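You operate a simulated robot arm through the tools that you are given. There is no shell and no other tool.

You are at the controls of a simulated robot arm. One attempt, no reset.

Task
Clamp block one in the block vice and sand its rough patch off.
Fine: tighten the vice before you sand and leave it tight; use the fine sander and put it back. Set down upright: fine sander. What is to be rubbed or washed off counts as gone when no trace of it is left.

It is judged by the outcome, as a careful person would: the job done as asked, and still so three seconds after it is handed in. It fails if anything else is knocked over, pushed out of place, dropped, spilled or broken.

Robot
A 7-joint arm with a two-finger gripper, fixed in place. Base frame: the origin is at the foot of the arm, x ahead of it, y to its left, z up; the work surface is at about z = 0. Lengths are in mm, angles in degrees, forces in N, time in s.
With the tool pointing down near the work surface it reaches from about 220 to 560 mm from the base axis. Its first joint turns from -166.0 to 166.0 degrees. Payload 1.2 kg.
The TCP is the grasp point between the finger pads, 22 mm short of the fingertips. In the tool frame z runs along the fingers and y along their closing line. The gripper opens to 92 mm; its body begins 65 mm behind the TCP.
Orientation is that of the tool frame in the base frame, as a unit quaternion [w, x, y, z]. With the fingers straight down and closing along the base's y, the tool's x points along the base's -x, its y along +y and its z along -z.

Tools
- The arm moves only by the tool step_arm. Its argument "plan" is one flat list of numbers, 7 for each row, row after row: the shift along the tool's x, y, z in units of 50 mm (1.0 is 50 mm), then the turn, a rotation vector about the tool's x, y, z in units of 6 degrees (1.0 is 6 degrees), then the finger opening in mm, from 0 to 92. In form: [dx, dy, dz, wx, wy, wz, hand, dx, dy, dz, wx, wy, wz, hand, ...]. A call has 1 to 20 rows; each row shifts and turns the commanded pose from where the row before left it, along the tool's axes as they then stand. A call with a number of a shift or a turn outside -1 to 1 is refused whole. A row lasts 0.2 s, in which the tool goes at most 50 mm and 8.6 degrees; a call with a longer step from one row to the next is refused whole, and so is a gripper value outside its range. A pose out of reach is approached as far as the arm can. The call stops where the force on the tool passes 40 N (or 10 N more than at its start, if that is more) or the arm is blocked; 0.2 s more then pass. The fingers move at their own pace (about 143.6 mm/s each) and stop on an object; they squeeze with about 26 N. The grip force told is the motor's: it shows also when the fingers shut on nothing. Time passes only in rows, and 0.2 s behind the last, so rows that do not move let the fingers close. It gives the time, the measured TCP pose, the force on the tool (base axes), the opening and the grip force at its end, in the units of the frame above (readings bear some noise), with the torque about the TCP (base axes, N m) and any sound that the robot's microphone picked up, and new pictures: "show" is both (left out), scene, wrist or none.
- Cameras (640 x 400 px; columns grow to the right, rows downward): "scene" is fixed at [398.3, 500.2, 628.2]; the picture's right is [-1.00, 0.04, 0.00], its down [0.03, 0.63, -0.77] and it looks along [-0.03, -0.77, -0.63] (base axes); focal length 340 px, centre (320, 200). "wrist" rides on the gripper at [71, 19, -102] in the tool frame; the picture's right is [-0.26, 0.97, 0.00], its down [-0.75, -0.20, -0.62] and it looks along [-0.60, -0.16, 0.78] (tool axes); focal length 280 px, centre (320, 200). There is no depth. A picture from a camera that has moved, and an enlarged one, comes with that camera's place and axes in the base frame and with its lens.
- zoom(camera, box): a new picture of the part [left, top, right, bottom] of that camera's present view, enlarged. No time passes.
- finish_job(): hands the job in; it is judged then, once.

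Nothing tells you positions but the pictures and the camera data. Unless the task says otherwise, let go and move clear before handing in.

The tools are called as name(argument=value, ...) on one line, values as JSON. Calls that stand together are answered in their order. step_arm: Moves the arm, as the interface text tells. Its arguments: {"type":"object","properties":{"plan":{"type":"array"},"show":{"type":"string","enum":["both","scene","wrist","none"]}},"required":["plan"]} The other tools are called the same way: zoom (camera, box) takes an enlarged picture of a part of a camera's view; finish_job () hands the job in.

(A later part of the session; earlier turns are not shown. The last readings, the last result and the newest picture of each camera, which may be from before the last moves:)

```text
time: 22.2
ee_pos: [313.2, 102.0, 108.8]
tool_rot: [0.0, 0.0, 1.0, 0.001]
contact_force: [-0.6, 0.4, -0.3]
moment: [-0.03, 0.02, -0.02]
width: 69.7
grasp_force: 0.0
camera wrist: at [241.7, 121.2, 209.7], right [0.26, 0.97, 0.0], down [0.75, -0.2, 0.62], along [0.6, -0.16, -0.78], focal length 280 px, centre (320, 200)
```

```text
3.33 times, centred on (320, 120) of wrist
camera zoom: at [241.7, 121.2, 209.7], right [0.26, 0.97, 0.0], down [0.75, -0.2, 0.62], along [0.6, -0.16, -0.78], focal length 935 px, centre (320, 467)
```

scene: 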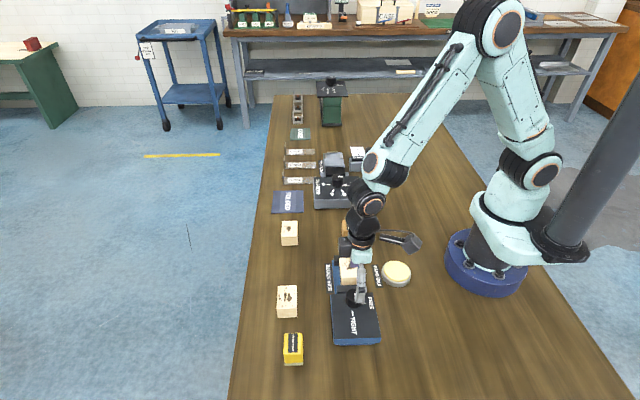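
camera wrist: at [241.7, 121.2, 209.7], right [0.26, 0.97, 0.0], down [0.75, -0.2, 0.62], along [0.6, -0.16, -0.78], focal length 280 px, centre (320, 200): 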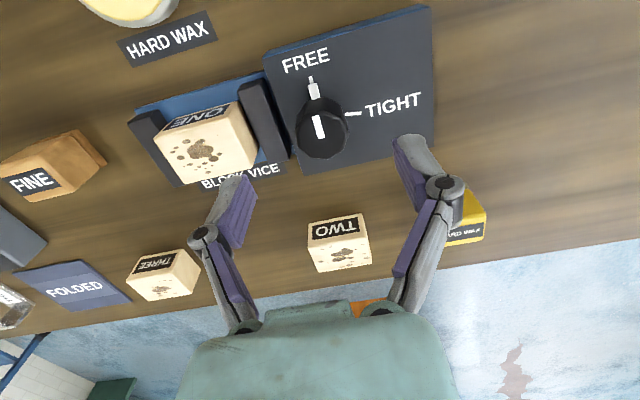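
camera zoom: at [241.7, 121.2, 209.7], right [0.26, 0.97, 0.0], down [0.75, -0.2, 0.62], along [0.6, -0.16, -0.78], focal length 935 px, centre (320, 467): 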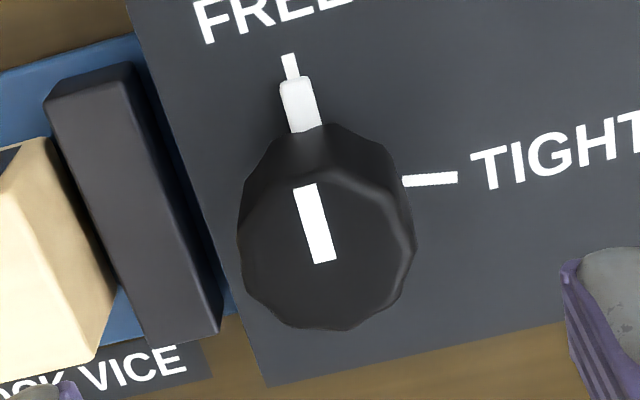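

The knob axis is about 2 mm further in +x, with its top near z≈52. I shift, go down to TCP z≈58 with the fingers either side of the knob, and look again.

step_arm(plan=[-0.038, 0.008, 0.33, 0, 0, 0, 70, 0, 0, 0.33, 0, 0, 0, 70, 0, 0, 0.32, 0, 0, 0, 70, 0, 0, 0, 0, 0, 0, 70, 0, 0, 0, 0, 0, 0, 70])

zoom(camera="wrist", box=[230, 80, 430, 230])

zoom(camera="scene", box=[310, 240, 400, 350])

```text
time: 23.4
ee_pos: [314.7, 101.7, 60.9]
tool_rot: [-0.001, 0.0, 1.0, 0.0]
contact_force: [0.1, -0.2, -0.2]
moment: [0.0, 0.01, 0.01]
width: 70.2
grasp_force: 0.0
camera wrist: at [243.7, 122.2, 162.6], right [0.26, 0.97, 0.0], down [0.75, -0.2, 0.63], along [0.6, -0.16, -0.78], focal length 280 px, centre (320, 200)
```

scene: 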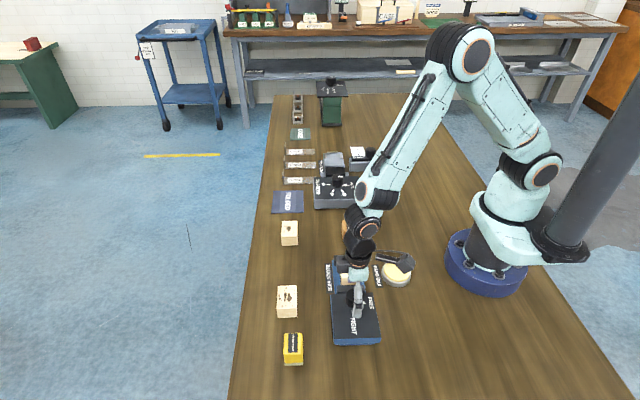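
wrist: 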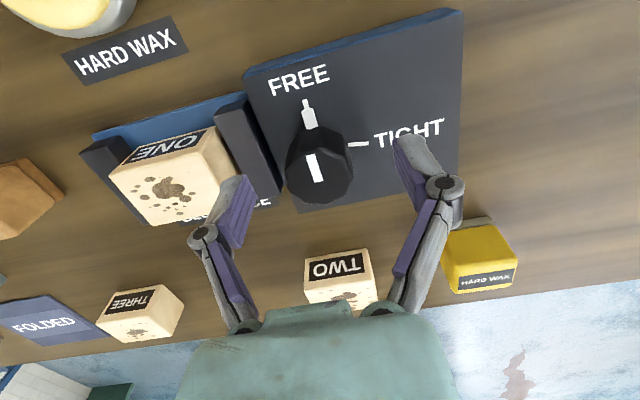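

```text
2.67 times, centred on (330, 155) of wrist
camera zoom: at [243.7, 122.2, 162.6], right [0.26, 0.97, 0.0], down [0.75, -0.2, 0.63], along [0.6, -0.16, -0.78], focal length 748 px, centre (293, 320)
```

zoom: 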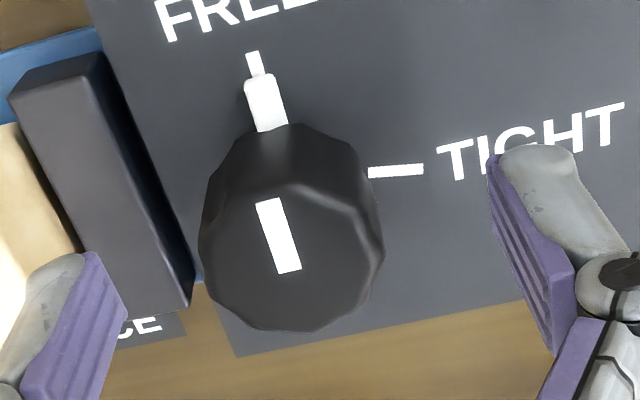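

```text
3.64 times, centred on (355, 295) of scene
camera zoom: at [398.3, 500.2, 628.2], right [-1.0, 0.04, 0.0], down [0.03, 0.63, -0.77], along [-0.03, -0.77, -0.63], focal length 1236 px, centre (193, -146)
```

zoom: 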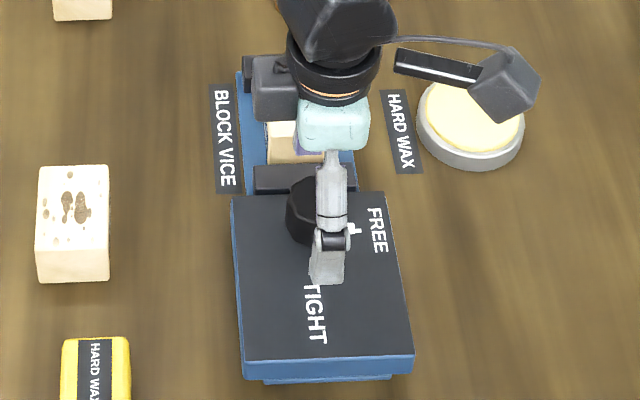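

The knob is centred between the fingers. I close gently and check for sideways force.

step_arm(plan=[0, 0, 0, 0, 0, 0, 50, 0, 0, 0, 0, 0, 0, 40, 0, 0, 0, 0, 0, 0, 25, 0, 0, 0, 0, 0, 0, 25, 0, 0, 0, 0, 0, 0, 25])

zoom(camera="wrist", box=[230, 80, 430, 230])

```text
time: 24.6
ee_pos: [314.8, 102.3, 60.8]
tool_rot: [-0.001, 0.001, 1.0, -0.001]
contact_force: [-2.2, -6.6, 10.3]
moment: [-0.12, 0.05, 0.03]
width: 31.6
grasp_force: 27.7
camera wrist: at [243.8, 121.9, 162.8], right [0.26, 0.96, 0.0], down [0.75, -0.2, 0.63], along [0.6, -0.17, -0.78], focal length 280 px, centre (320, 200)
```

scene: 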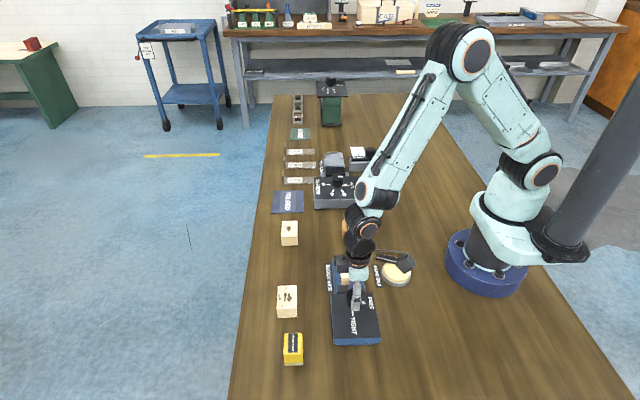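
wrist: 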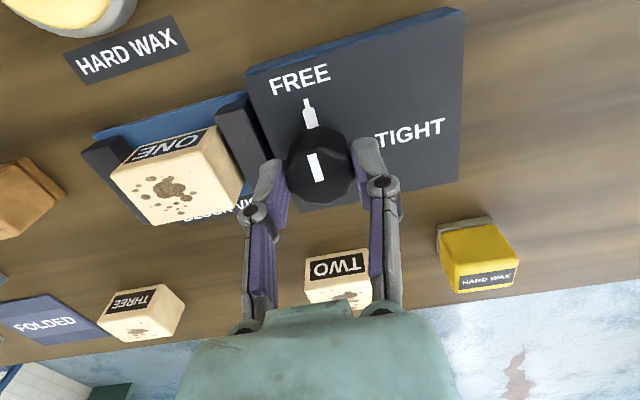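

```text
2.67 times, centred on (330, 155) of wrist
camera zoom: at [243.8, 121.9, 162.8], right [0.26, 0.96, 0.0], down [0.75, -0.2, 0.63], along [0.6, -0.17, -0.78], focal length 748 px, centre (293, 320)
```

zoom: 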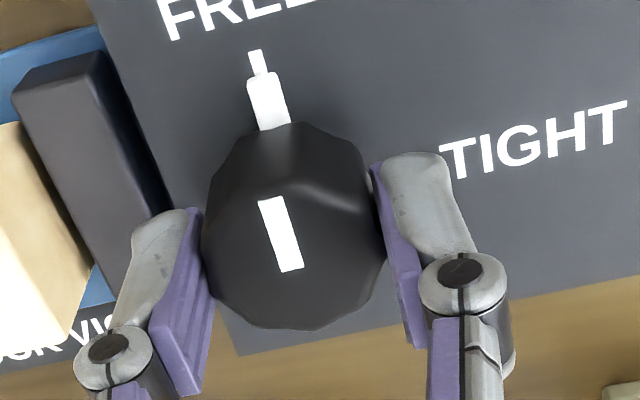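

The knob is gripped with only a small sideways force. I nudge 0.6 mm in -y and begin turning +30° about the tool axis, then check.

step_arm(plan=[0, -0.012, -0.02, 0, 0, 0, 25, 0, 0, 0, 0, 0, 0.8, 25, 0, 0, 0, 0, 0, 0.8, 25, 0, 0, 0, 0, 0, 0.8, 25, 0, 0, 0, 0, 0, 0.8, 25, 0, 0, 0, 0, 0, 0.8, 25, 0, 0, 0, 0, 0, 1, 25, 0, 0, 0, 0, 0, 0, 25])

zoom(camera="wrist", box=[230, 60, 430, 210])

```text
time: 26.4
ee_pos: [315.9, 101.7, 61.6]
tool_rot: [-0.002, 0.258, 0.966, 0.003]
contact_force: [-8.9, 22.1, 10.5]
moment: [0.5, 0.04, 0.01]
width: 31.9
grasp_force: 28.3
camera wrist: at [262.8, 153.5, 163.8], right [0.71, 0.71, 0.0], down [0.55, -0.56, 0.62], along [0.44, -0.44, -0.78], focal length 280 px, centre (320, 200)
```

scene: 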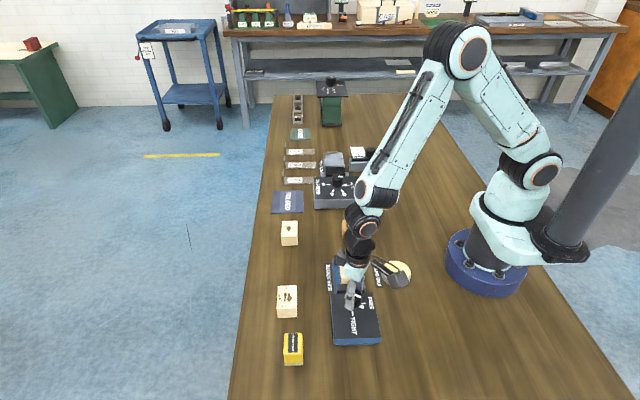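
wrist: 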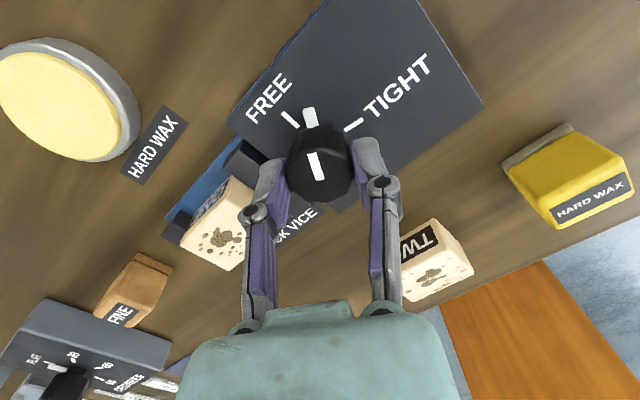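

```text
2.67 times, centred on (330, 135) of wrist
camera zoom: at [262.8, 153.5, 163.8], right [0.71, 0.71, 0.0], down [0.55, -0.56, 0.62], along [0.44, -0.44, -0.78], focal length 748 px, centre (293, 373)
```

zoom: 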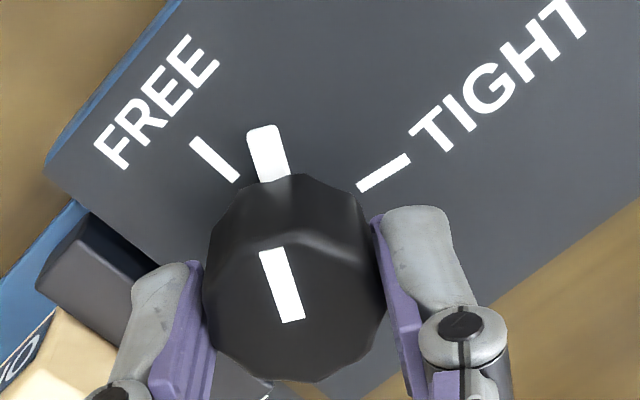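

The knob follows (30° done), with some sideways load. I relieve it by a small shift and check the force.

step_arm(plan=[0.012, 0.01, 0, 0, 0, 0, 25, 0, 0, 0, 0, 0, 0, 25], show="none")

```text
time: 27.0
ee_pos: [314.9, 101.7, 61.1]
tool_rot: [-0.001, 0.258, 0.966, 0.002]
contact_force: [0.6, 20.3, -3.6]
moment: [0.71, 0.45, 0.01]
width: 31.8
grasp_force: 28.1
```

step_arm(plan=[0.01, 0.017, 0, 0, 0, 0, 25, 0, 0, 0, 0, 0, 0, 25], show="none")

```text
time: 27.6
ee_pos: [315.7, 102.3, 62.3]
tool_rot: [0.0, 0.259, 0.966, -0.001]
contact_force: [-8.2, 8.9, 19.2]
moment: [0.29, 0.26, -0.02]
width: 31.4
grasp_force: 27.7
```

Side load is down to about 12 N. I continue turning another 30°.

step_arm(plan=[0, 0, 0, 0, 0, 1, 25, 0, 0, 0, 0, 0, 1, 25, 0, 0, 0, 0, 0, 1, 25, 0, 0, 0, 0, 0, 1, 25, 0, 0, 0, 0, 0, 1, 25, 0, 0, 0, 0, 0, 0, 25], show="wrist")

```text
time: 29.0
ee_pos: [315.9, 101.8, 61.1]
tool_rot: [0.001, 0.501, 0.865, -0.001]
contact_force: [-5.7, 3.1, 18.1]
moment: [-0.06, 0.16, 0.0]
width: 31.7
grasp_force: 28.2
camera wrist: at [296.2, 173.2, 163.0], right [0.97, 0.25, 0.0], down [0.2, -0.75, 0.63], along [0.16, -0.61, -0.78], focal length 280 px, centre (320, 200)
```

wrist: 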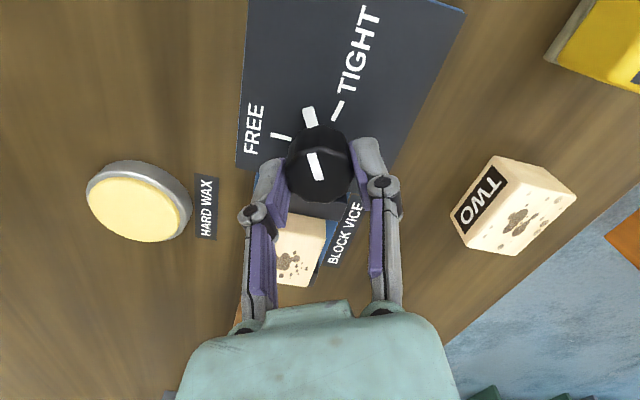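

60° done with low load. I turn the last 30° toward the TIGHT mark.

step_arm(plan=[0, 0, 0, 0, 0, 1, 25, 0, 0, 0, 0, 0, 1, 25, 0, 0, 0, 0, 0, 1, 25, 0, 0, 0, 0, 0, 1, 25, 0, 0, 0, 0, 0, 1, 25, 0, 0, 0, 0, 0, 0, 25])

zoom(camera="wrist", box=[210, 60, 430, 230])

```text
time: 30.4
ee_pos: [314.8, 102.5, 61.8]
tool_rot: [0.001, 0.709, 0.705, -0.001]
contact_force: [1.0, -11.3, -0.6]
moment: [-0.34, -0.02, -0.02]
width: 31.8
grasp_force: 27.7
camera wrist: at [334.1, 173.2, 162.7], right [0.96, -0.27, 0.0], down [-0.21, -0.75, 0.63], along [-0.17, -0.6, -0.78], focal length 280 px, centre (320, 200)
```

scene: 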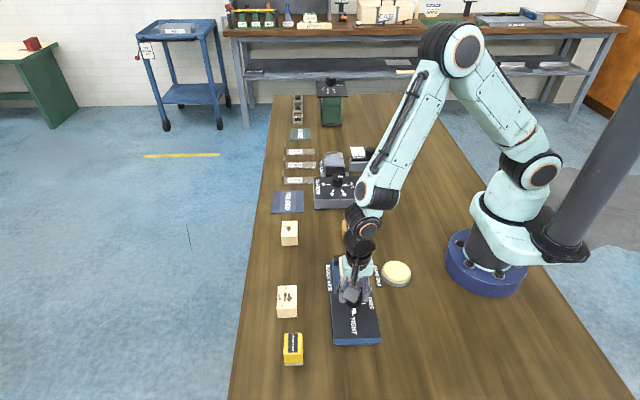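
wrist: 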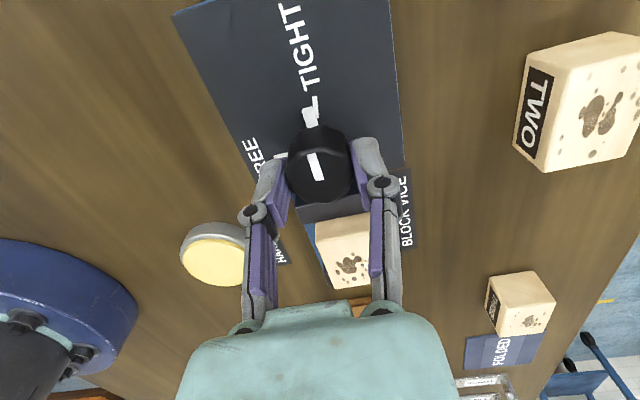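

```text
2.35 times, centred on (320, 145) of wrist
camera zoom: at [334.1, 173.2, 162.7], right [0.96, -0.27, 0.0], down [-0.21, -0.75, 0.63], along [-0.17, -0.6, -0.78], focal length 660 px, centre (320, 329)
```

zoom: 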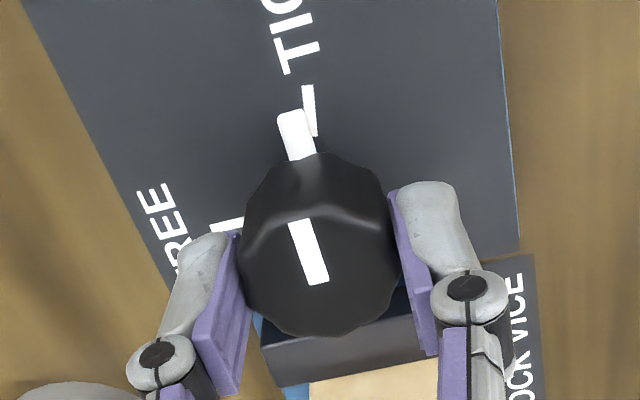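

The marker is close to but still roughly 8–10° short of the TIGHT tick. I turn a bit further in small steps, watching the load.

step_arm(plan=[0, 0, 0, 0, 0, 0.7, 25, 0, 0, 0, 0, 0, 0.7, 25, 0, 0, 0, 0, 0, 0, 25])

zoom(camera="wrist", box=[210, 60, 430, 230])

```text
time: 31.2
ee_pos: [315.7, 102.2, 60.9]
tool_rot: [0.0, 0.758, 0.653, -0.001]
contact_force: [-3.9, -16.2, 14.5]
moment: [-0.35, 0.1, 0.01]
width: 31.8
grasp_force: 27.8
camera wrist: at [344.2, 170.1, 162.5], right [0.92, -0.4, 0.0], down [-0.31, -0.71, 0.63], along [-0.25, -0.57, -0.78], focal length 280 px, centre (320, 200)
```

scene: 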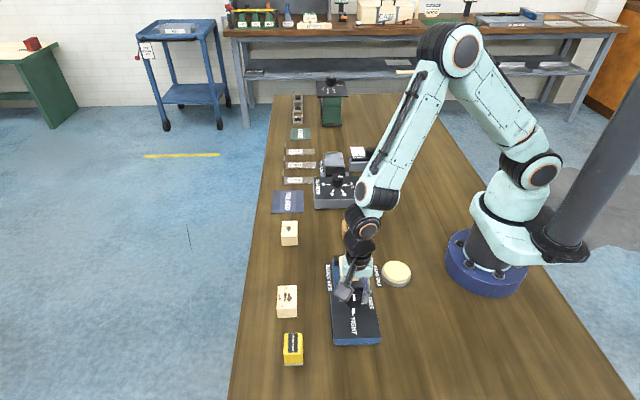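
wrist: 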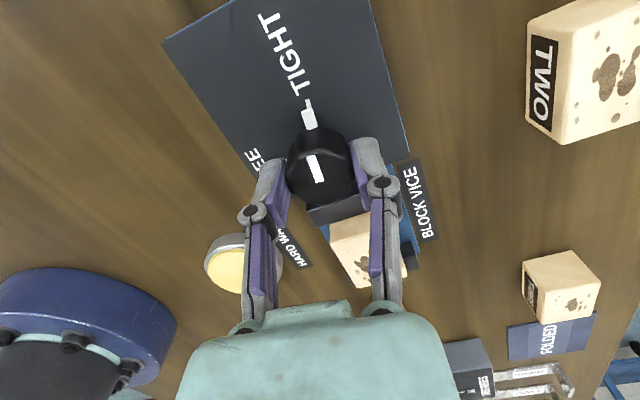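

```text
2.35 times, centred on (320, 145) of wrist
camera zoom: at [344.2, 170.1, 162.5], right [0.92, -0.4, 0.0], down [-0.31, -0.71, 0.63], along [-0.25, -0.57, -0.78], focal length 660 px, centre (320, 329)
```

zoom: 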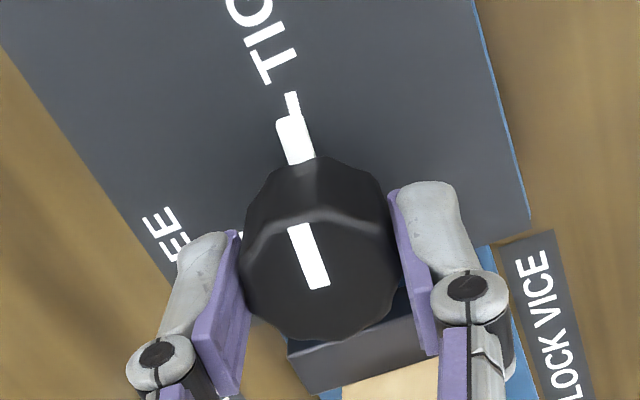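

Nearly there: the marker is still about 4–5° short of the tick. One more small turn.

step_arm(plan=[0, 0, 0, 0, 0, 0.4, 25, 0, 0, 0, 0, 0, 0.4, 25, 0, 0, 0, 0, 0, 0, 25])

zoom(camera="wrist", box=[210, 60, 430, 230])

```text
time: 32.0
ee_pos: [313.8, 102.6, 62.7]
tool_rot: [-0.001, 0.784, 0.621, 0.001]
contact_force: [9.5, -8.4, -24.7]
moment: [-0.08, -0.12, -0.03]
width: 31.7
grasp_force: 27.7
camera wrist: at [349.7, 167.7, 163.3], right [0.88, -0.48, 0.0], down [-0.37, -0.69, 0.62], along [-0.3, -0.55, -0.78], focal length 280 px, centre (320, 200)
```

scene: 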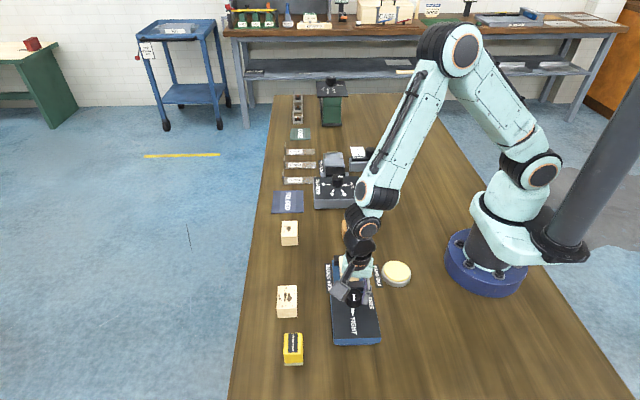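
wrist: 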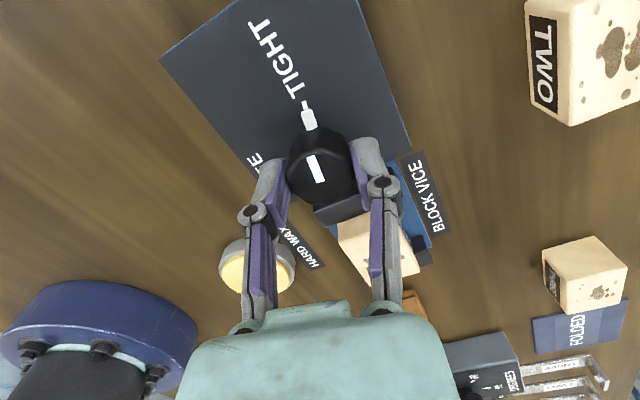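

```text
2.35 times, centred on (320, 145) of wrist
camera zoom: at [349.7, 167.7, 163.3], right [0.88, -0.48, 0.0], down [-0.37, -0.69, 0.62], along [-0.3, -0.55, -0.78], focal length 660 px, centre (320, 329)
```

zoom: 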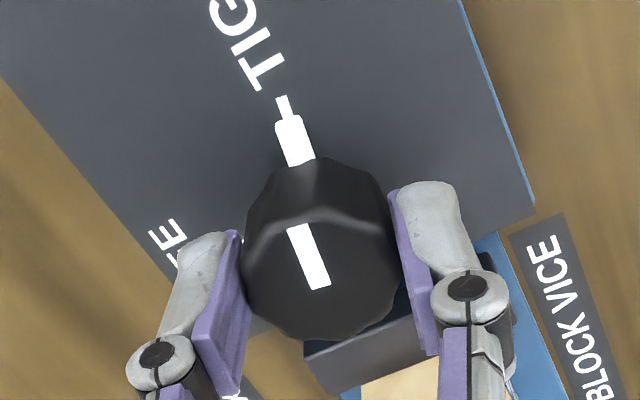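

The marker now lines up with the TIGHT tick. I add one last degree and then release the knob and rise.

step_arm(plan=[0, 0, 0, 0, 0, 0.2, 25, 0, 0, 0, 0, 0, 0, 25, 0, 0, 0, 0, 0, 0, 45, 0, 0, 0, 0, 0, 0, 60, 0, 0, 0, 0, 0, 0, 60, 0, 0, -0.4, 0, 0, 0, 60, 0, 0, -0.6, 0, 0, 0, 60, 0, 0, -0.6, 0, 0, 0, 60, 0, 0, 0, 0, 0, 0, 60, 0, 0, 0, 0, 0, 0, 60])

zoom(camera="wrist", box=[220, 30, 420, 200])

zoom(camera="scene", box=[310, 240, 400, 350])

```text
time: 34.2
ee_pos: [314.4, 106.3, 139.0]
tool_rot: [0.0, 0.791, 0.612, -0.001]
contact_force: [0.4, -0.4, 1.1]
moment: [0.0, -0.04, -0.01]
width: 60.2
grasp_force: 0.1
camera wrist: at [350.6, 170.0, 241.0], right [0.87, -0.49, 0.0], down [-0.39, -0.68, 0.62], along [-0.31, -0.54, -0.78], focal length 280 px, centre (320, 200)
```

scene: 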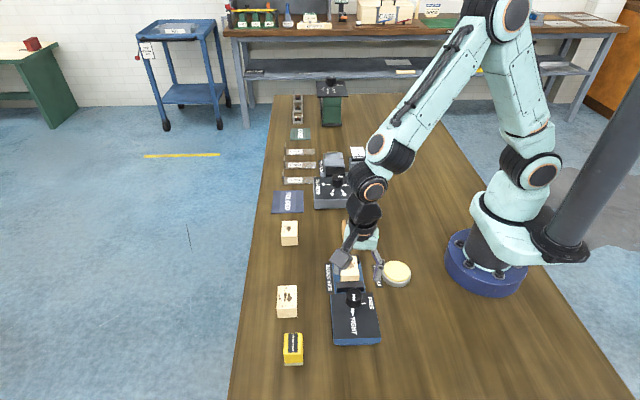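
wrist: 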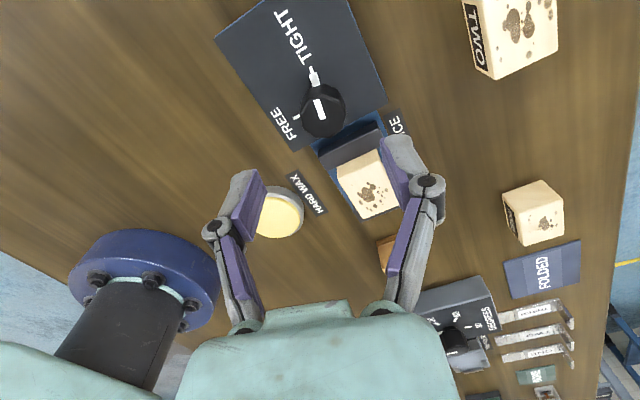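

```text
2.35 times, centred on (320, 115) of wrist
camera zoom: at [350.6, 170.0, 241.0], right [0.87, -0.49, 0.0], down [-0.39, -0.68, 0.62], along [-0.31, -0.54, -0.78], focal length 660 px, centre (320, 400)
```

zoom: 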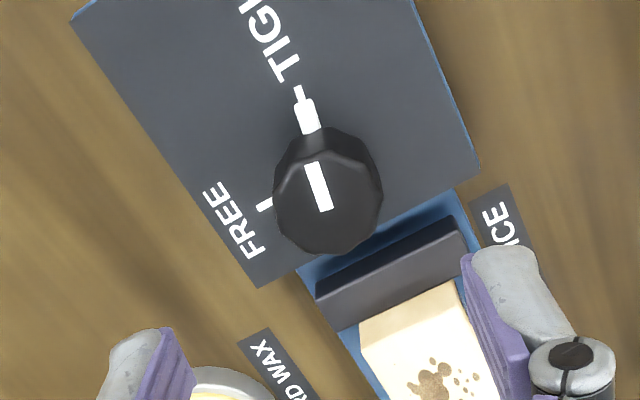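

```text
3.64 times, centred on (355, 295) of scene
camera zoom: at [398.3, 500.2, 628.2], right [-1.0, 0.04, 0.0], down [0.03, 0.63, -0.77], along [-0.03, -0.77, -0.63], focal length 1236 px, centre (193, -146)
```

zoom: 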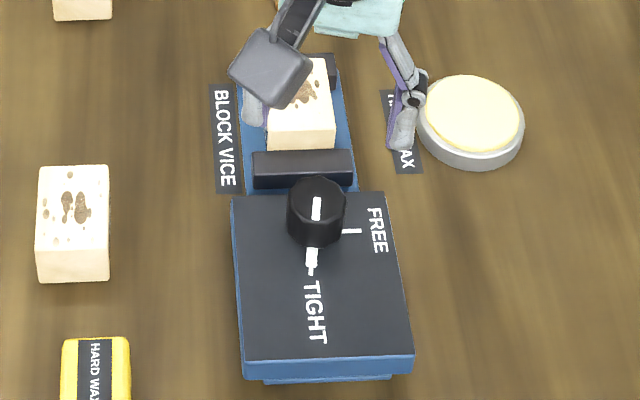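

The knob marker is on TIGHT and jaw 2 has moved onto the block. I turn the tool back to 90° and move over the vice to verify that the block is clamped between both jaws.

step_arm(plan=[0, 0, 0, 0, 0, -0.8, 60, 0, 0, 0, 0, 0, -0.8, 60, 0, 0, 0, 0, 0, -0.8, 60, -0.56, 0, 0, 0, 0, 0, 60, -0.56, 0, 0, 0, 0, 0, 60, -0.56, 0, 0.2, 0, 0, 0, 60, 0, 0, 0, 0, 0, 0, 60, 0, 0, 0, 0, 0, 0, 60])

zoom(camera="wrist", box=[230, 10, 430, 180])

zoom(camera="scene", box=[310, 240, 400, 350])

```text
time: 36.0
ee_pos: [316.3, 19.3, 131.0]
tool_rot: [0.0, 0.707, 0.707, 0.0]
contact_force: [-0.8, 0.1, -0.3]
moment: [0.01, 0.0, -0.03]
width: 59.9
grasp_force: 0.1
camera wrist: at [334.4, 89.4, 232.3], right [0.97, -0.26, 0.0], down [-0.2, -0.75, 0.62], along [-0.16, -0.6, -0.78], focal length 280 px, centre (320, 200)
```

scene: 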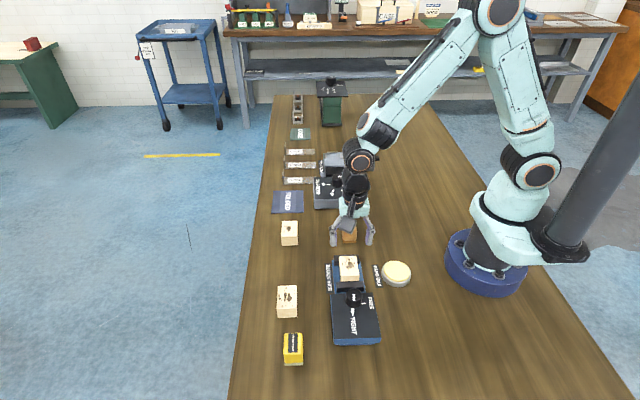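
wrist: 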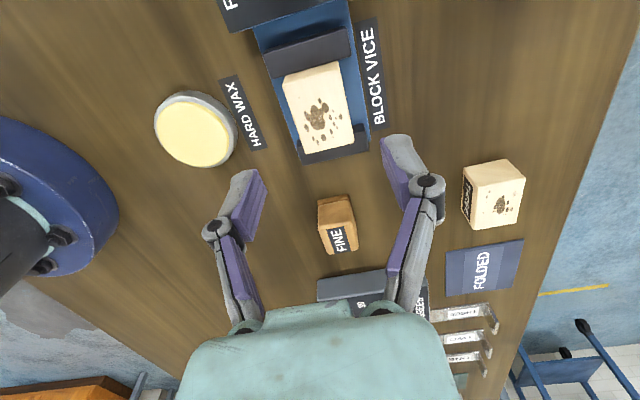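

```text
2.35 times, centred on (330, 95) of wrist
camera zoom: at [334.4, 89.4, 232.3], right [0.97, -0.26, 0.0], down [-0.2, -0.75, 0.62], along [-0.16, -0.6, -0.78], focal length 660 px, centre (296, 447)
```

zoom: 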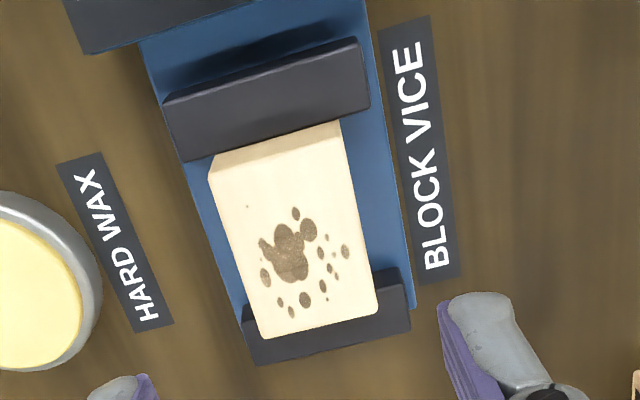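

```text
3.64 times, centred on (355, 295) of scene
camera zoom: at [398.3, 500.2, 628.2], right [-1.0, 0.04, 0.0], down [0.03, 0.63, -0.77], along [-0.03, -0.77, -0.63], focal length 1236 px, centre (193, -146)
```

zoom: 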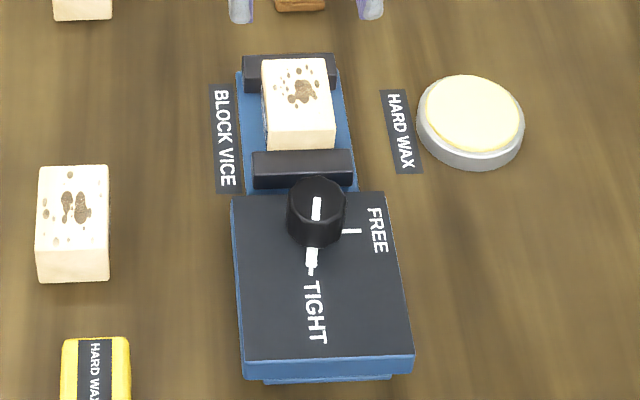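

Block one is clamped between both jaws (centre about (315, 13), top z≈36). Now I go over the fine sander at about (300, -111).

step_arm(plan=[-0.65, -0.075, 0.1, 0, 0, 0, 70, -0.65, -0.075, 0.1, 0, 0, 0, 70, -0.65, -0.075, 0.1, 0, 0, 0, 80, -0.65, -0.075, 0.1, 0, 0, 0, 80, 0, 0, 0, 0, 0, 0, 80, 0, 0, 0, 0, 0, 0, 80])

zoom(camera="wrist", box=[240, 60, 400, 180])

zoom(camera="wrist", box=[200, 100, 440, 320])

```text
time: 37.4
ee_pos: [299.8, -110.3, 111.3]
tool_rot: [0.0, 0.707, 0.707, 0.0]
contact_force: [-0.8, 0.9, -0.2]
moment: [0.0, 0.01, 0.0]
width: 80.0
grasp_force: 0.1
camera wrist: at [318.5, -39.9, 213.9], right [0.97, -0.26, 0.0], down [-0.2, -0.75, 0.62], along [-0.16, -0.6, -0.78], focal length 280 px, centre (320, 200)
```

scene: 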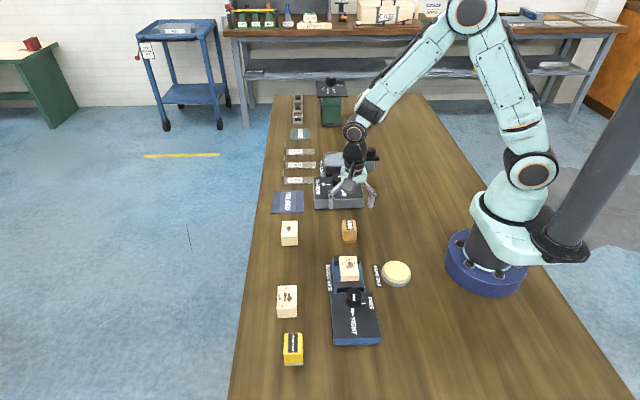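
wrist: 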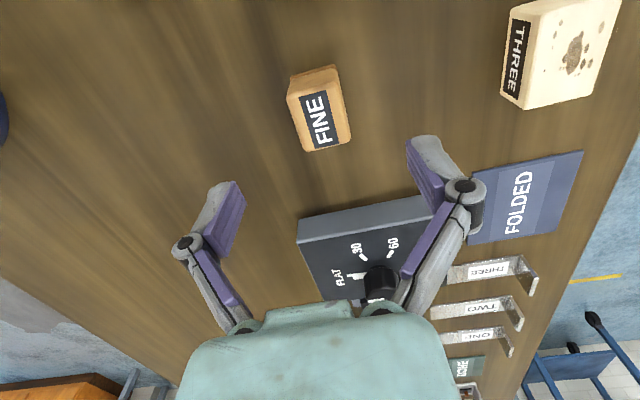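

```text
3.33 times, centred on (320, 120) of wrist
camera zoom: at [318.5, -39.9, 213.9], right [0.97, -0.26, 0.0], down [-0.2, -0.75, 0.62], along [-0.16, -0.6, -0.78], focal length 935 px, centre (320, 467)
```

zoom: 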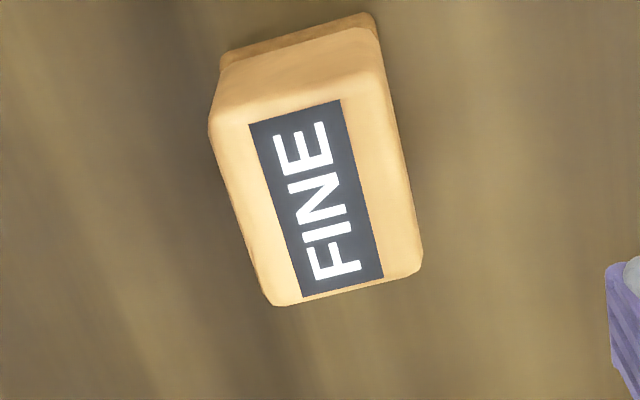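

```text
1.82 times, centred on (320, 210) of wrist
camera zoom: at [318.5, -39.9, 213.9], right [0.97, -0.26, 0.0], down [-0.2, -0.75, 0.62], along [-0.16, -0.6, -0.78], focal length 510 px, centre (320, 182)
```

zoom: 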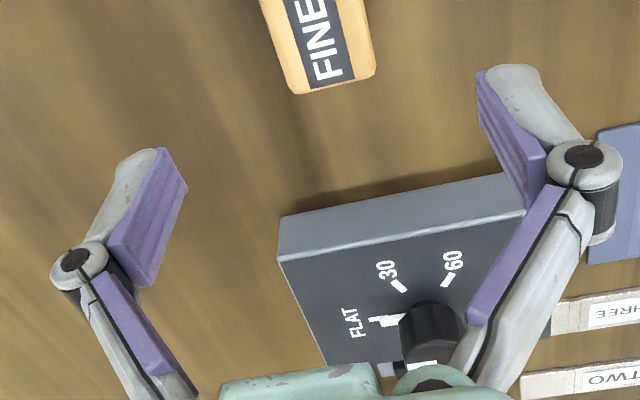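

The fine sander is at about (300, -112), 33 × 43 mm and about 35 mm tall, aligned with the axes. I lower over it with fingers open at ±x and close on it.

step_arm(plan=[-0.022, 0.006, 0.4, 0, 0, 0, 80, 0, 0, 0.4, 0, 0, 0, 80, 0, 0, 0.4, 0, 0, 0, 80, 0, 0, 0.2, 0, 0, 0, 80, 0, 0, 0.2, 0, 0, 0, 80, 0, 0, 0, 0, 0, 0, 80, 0, 0, 0, 0, 0, 0, 80])

zoom(camera="wrist", box=[200, 80, 440, 260])

```text
time: 39.0
ee_pos: [298.6, -112.1, 30.6]
tool_rot: [0.0, 0.707, 0.707, 0.0]
contact_force: [-0.2, 0.5, -0.8]
moment: [0.01, 0.02, 0.04]
width: 80.0
grasp_force: 0.0
camera wrist: at [318.2, -41.4, 133.1], right [0.97, -0.26, 0.0], down [-0.2, -0.75, 0.62], along [-0.16, -0.6, -0.78], focal length 280 px, centre (320, 200)
```

scene: 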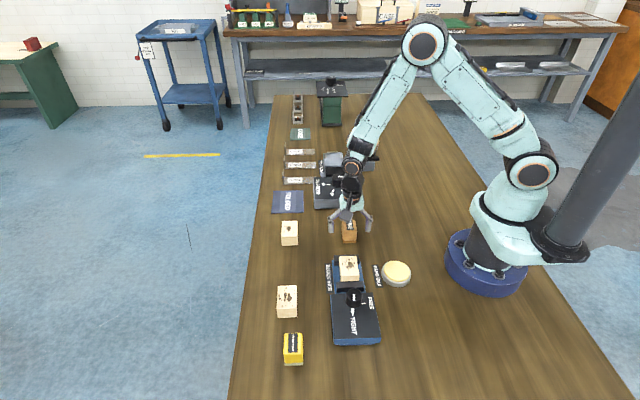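
wrist: 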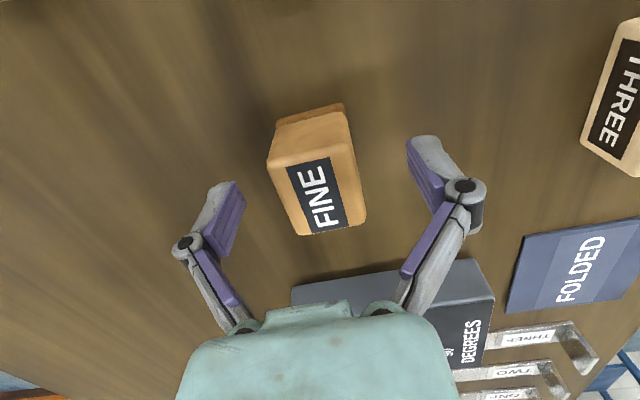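

```text
2.22 times, centred on (320, 170) of wrist
camera zoom: at [318.2, -41.4, 133.1], right [0.97, -0.26, 0.0], down [-0.2, -0.75, 0.62], along [-0.16, -0.6, -0.78], focal length 623 px, centre (320, 267)
```

zoom: 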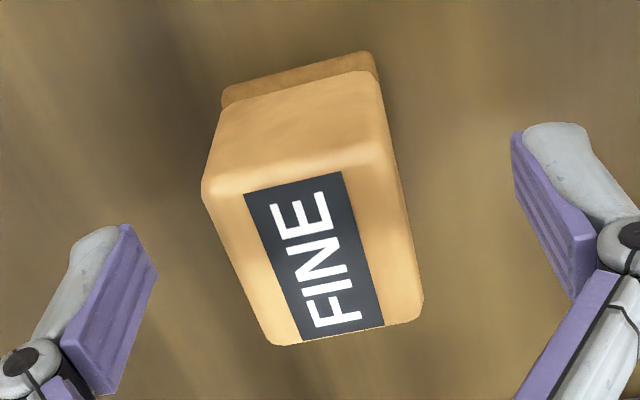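

The sander sits between the fingers. I close on it (remembering this spot for putting it back).

step_arm(plan=[0, 0, 0, 0, 0, 0, 60, 0, 0, 0, 0, 0, 0, 45, 0, 0, 0, 0, 0, 0, 20, 0, 0, 0, 0, 0, 0, 20, 0, 0, 0, 0, 0, 0, 20])

zoom(camera="wrist", box=[200, 80, 440, 260])

```text
time: 40.2
ee_pos: [299.5, -112.3, 31.7]
tool_rot: [0.0, 0.707, 0.707, -0.001]
contact_force: [1.9, 0.9, 3.6]
moment: [-0.01, -0.05, -0.02]
width: 32.8
grasp_force: 25.8
camera wrist: at [318.3, -41.4, 133.3], right [0.97, -0.26, 0.0], down [-0.2, -0.75, 0.62], along [-0.16, -0.6, -0.78], focal length 280 px, centre (320, 200)
```

scene: 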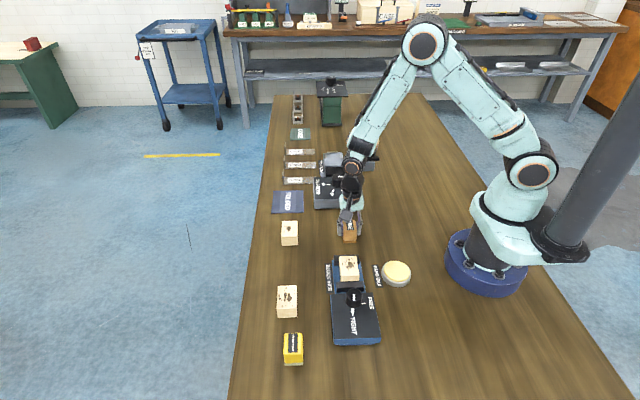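
wrist: 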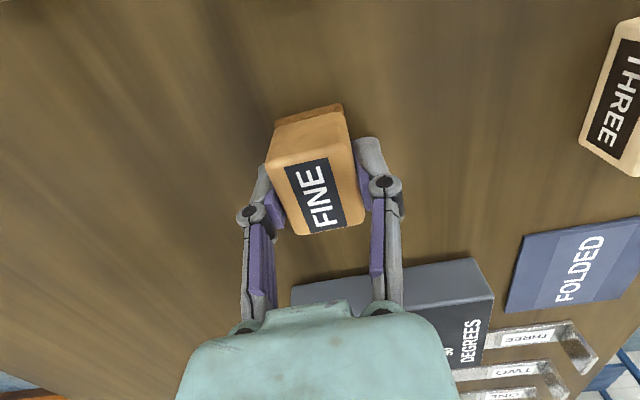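

```text
2.22 times, centred on (320, 170) of wrist
camera zoom: at [318.3, -41.4, 133.3], right [0.97, -0.26, 0.0], down [-0.2, -0.75, 0.62], along [-0.16, -0.6, -0.78], focal length 623 px, centre (320, 267)
```

zoom: 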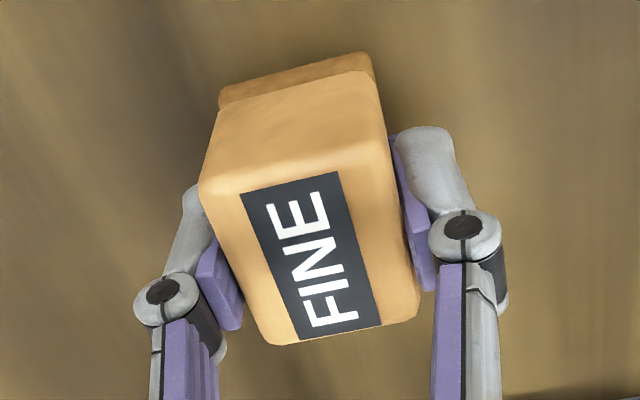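

The sander is held at 32.8 mm. I lift it 60 mm and carry it above block one.

step_arm(plan=[0, 0, -0.2, 0, 0, 0, 20, 0, 0, -0.5, 0, 0, 0, 20, 0, 0, -0.5, 0, 0, 0, 20, 0, 0, 0, 0, 0, 0, 20, 0.625, 0.075, 0, 0, 0, 0, 20, 0.625, 0.075, 0, 0, 0, 0, 20, 0.625, 0.075, 0, 0, 0, 0, 20, 0.625, 0.075, 0, 0, 0, 0, 20, 0, 0, 0, 0, 0, 0, 20, 0, 0, 0, 0, 0, 0, 20])

zoom(camera="wrist", box=[220, 30, 420, 250])

zoom(camera="scene", box=[310, 220, 400, 320])

```text
time: 42.4
ee_pos: [318.5, 12.5, 89.9]
tool_rot: [0.0, 0.707, 0.708, 0.0]
contact_force: [-0.8, 1.1, -0.6]
moment: [0.01, 0.01, 0.01]
width: 33.0
grasp_force: 25.7
camera wrist: at [336.9, 83.6, 192.3], right [0.96, -0.26, 0.0], down [-0.2, -0.75, 0.63], along [-0.16, -0.6, -0.78], focal length 280 px, centre (320, 200)
```

scene: 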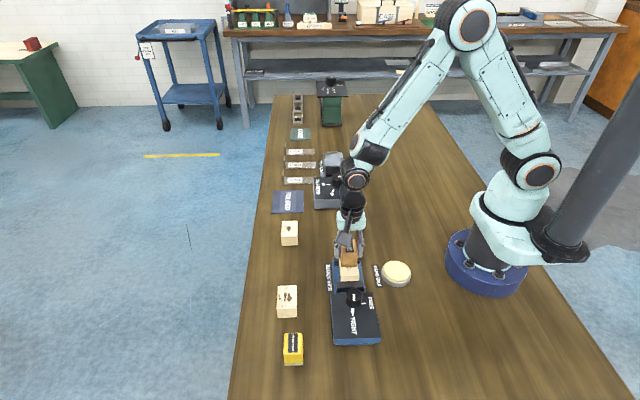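
wrist: 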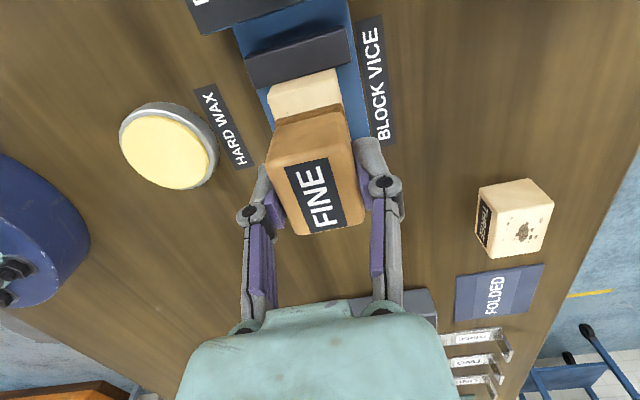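

```text
1.82 times, centred on (320, 140) of wrist
camera zoom: at [336.9, 83.6, 192.3], right [0.96, -0.26, 0.0], down [-0.2, -0.75, 0.63], along [-0.16, -0.6, -0.78], focal length 510 px, centre (320, 309)
```

zoom: 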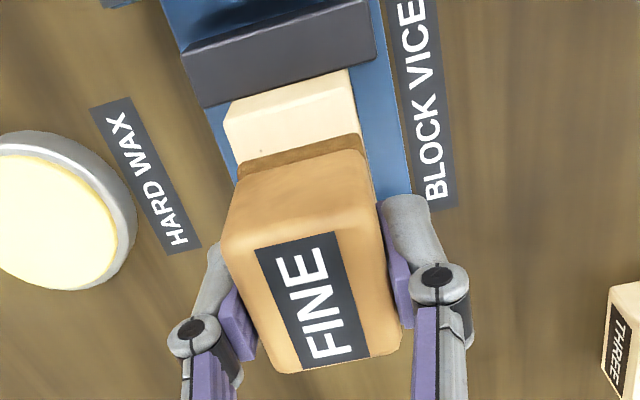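

```text
4.00 times, centred on (355, 270) of scene
camera zoom: at [398.3, 500.2, 628.2], right [-1.0, 0.04, 0.0], down [0.03, 0.63, -0.77], along [-0.03, -0.77, -0.63], focal length 1360 px, centre (180, -80)
```

zoom: 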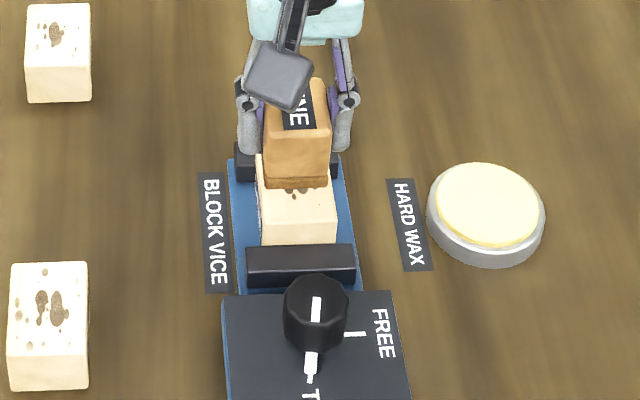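

I zoom to check the sander's alignment over the block.

zoom(camera="wrist", box=[240, 50, 380, 150])

```text
4.00 times, centred on (310, 100) of wrist
camera zoom: at [336.9, 83.6, 192.3], right [0.96, -0.26, 0.0], down [-0.2, -0.75, 0.63], along [-0.16, -0.6, -0.78], focal length 1122 px, centre (360, 600)
```

zoom: 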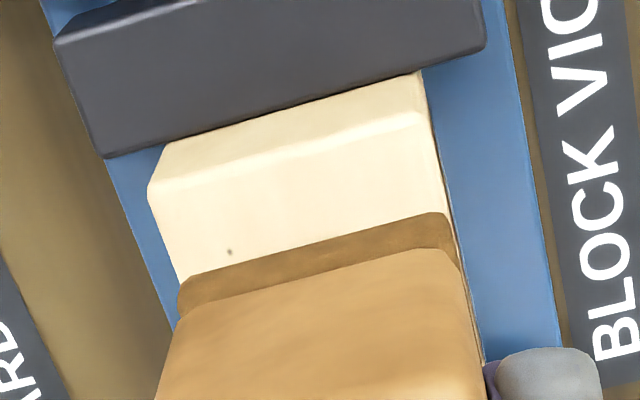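

The sander is about 3 mm too far in +x; I correct this and lower to just above the block top, then feel for contact.

step_arm(plan=[0, -0.056, 0.2, 0, 0, 0, 20, 0, 0, 0.16, 0, 0, 0, 20, 0, 0, 0, 0, 0, 0, 20, 0, 0, 0, 0, 0, 0, 20], show="none")

step_arm(plan=[0, 0, 0.02, 0, 0, 0, 20, 0, 0, 0, 0, 0, 0, 20], show="none")

step_arm(plan=[0, 0, 0.02, 0, 0, 0, 20, 0, 0, 0, 0, 0, 0, 20], show="none")

```text
time: 43.4
ee_pos: [313.6, 14.0, 72.6]
tool_rot: [0.0, 0.707, 0.707, 0.0]
contact_force: [-0.9, 0.0, -0.7]
moment: [0.02, -0.03, 0.01]
width: 33.1
grasp_force: 25.7
```

```text
time: 44.0
ee_pos: [312.8, 11.7, 72.2]
tool_rot: [0.0, 0.707, 0.707, 0.0]
contact_force: [0.8, -0.3, 0.7]
moment: [0.01, -0.03, 0.01]
width: 33.0
grasp_force: 25.8
```

```text
time: 44.6
ee_pos: [313.9, 11.8, 69.3]
tool_rot: [0.001, 0.707, 0.707, 0.0]
contact_force: [-0.4, 0.1, 0.3]
moment: [0.02, 0.01, -0.03]
width: 33.0
grasp_force: 25.9
```

step_arm(plan=[0, 0, 0.02, 0, 0, 0, 20, 0, 0, 0, 0, 0, 0, 20], show="none")

step_arm(plan=[0, 0, 0.02, 0, 0, 0, 20, 0, 0, 0, 0, 0, 0, 20], show="none")

```text
time: 45.2
ee_pos: [312.5, 11.7, 70.4]
tool_rot: [0.0, 0.708, 0.707, -0.001]
contact_force: [0.2, 0.0, -1.5]
moment: [0.0, 0.01, -0.02]
width: 32.9
grasp_force: 25.4
```

```text
time: 45.8
ee_pos: [312.8, 11.6, 69.6]
tool_rot: [0.0, 0.707, 0.707, 0.001]
contact_force: [0.4, 0.9, 10.1]
moment: [0.03, -0.06, 0.03]
width: 32.9
grasp_force: 26.0
```

Contact at about 10 N. I start sanding with gentle strokes along y, keeping the pressure.

step_arm(plan=[0, 0.04, 0, 0, 0, 0, 20, 0.16, 0, 0, 0, 0, 0, 20, -0.16, 0, 0, 0, 0, 0, 20, -0.16, 0, 0, 0, 0, 0, 20, 0.16, 0, 0, 0, 0, 0, 20, 0.16, 0, 0, 0, 0, 0, 20, -0.16, 0, 0, 0, 0, 0, 20])

zoom(camera="scene", box=[310, 220, 400, 320])

zoom(camera="wrist", box=[220, 50, 420, 250])

```text
time: 47.4
ee_pos: [315.9, 14.5, 68.7]
tool_rot: [-0.001, 0.705, 0.709, 0.003]
contact_force: [0.9, 10.5, 21.5]
moment: [0.23, -0.03, -0.01]
width: 32.9
grasp_force: 26.0
camera wrist: at [333.7, 84.9, 171.1], right [0.97, -0.26, 0.0], down [-0.2, -0.76, 0.62], along [-0.16, -0.6, -0.78], focal length 280 px, centre (320, 200)
```

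scene: 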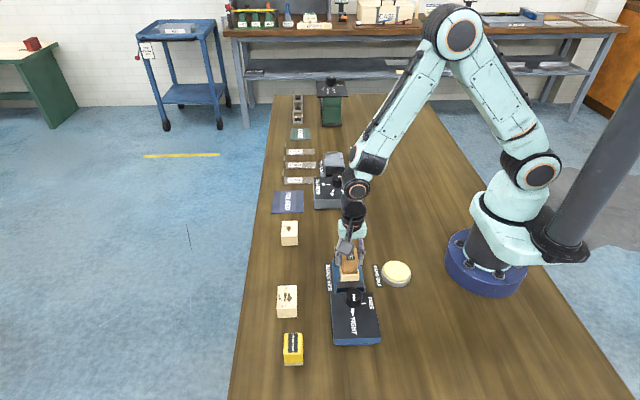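
wrist: 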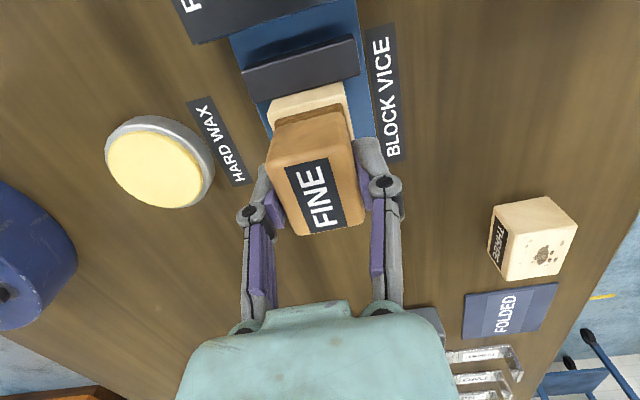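

```text
4.00 times, centred on (355, 270) of scene
camera zoom: at [398.3, 500.2, 628.2], right [-1.0, 0.04, 0.0], down [0.03, 0.63, -0.77], along [-0.03, -0.77, -0.63], focal length 1360 px, centre (180, -80)
```

zoom: 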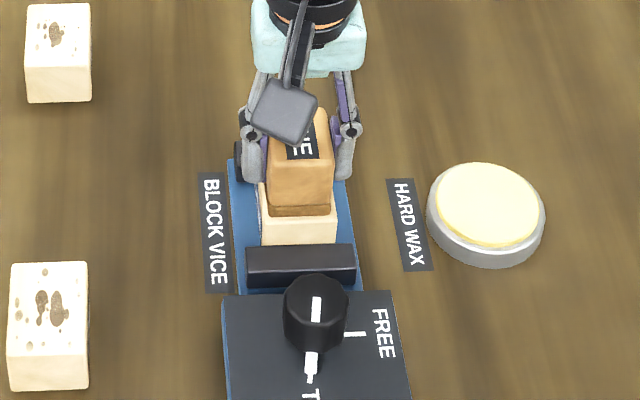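

```text
2.00 times, centred on (320, 150) of wrist
camera zoom: at [333.7, 84.9, 171.1], right [0.97, -0.26, 0.0], down [-0.2, -0.76, 0.62], along [-0.16, -0.6, -0.78], focal length 561 px, centre (320, 300)
```

zoom: 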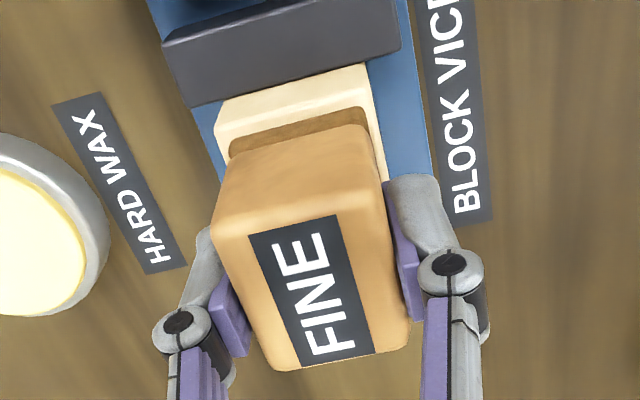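

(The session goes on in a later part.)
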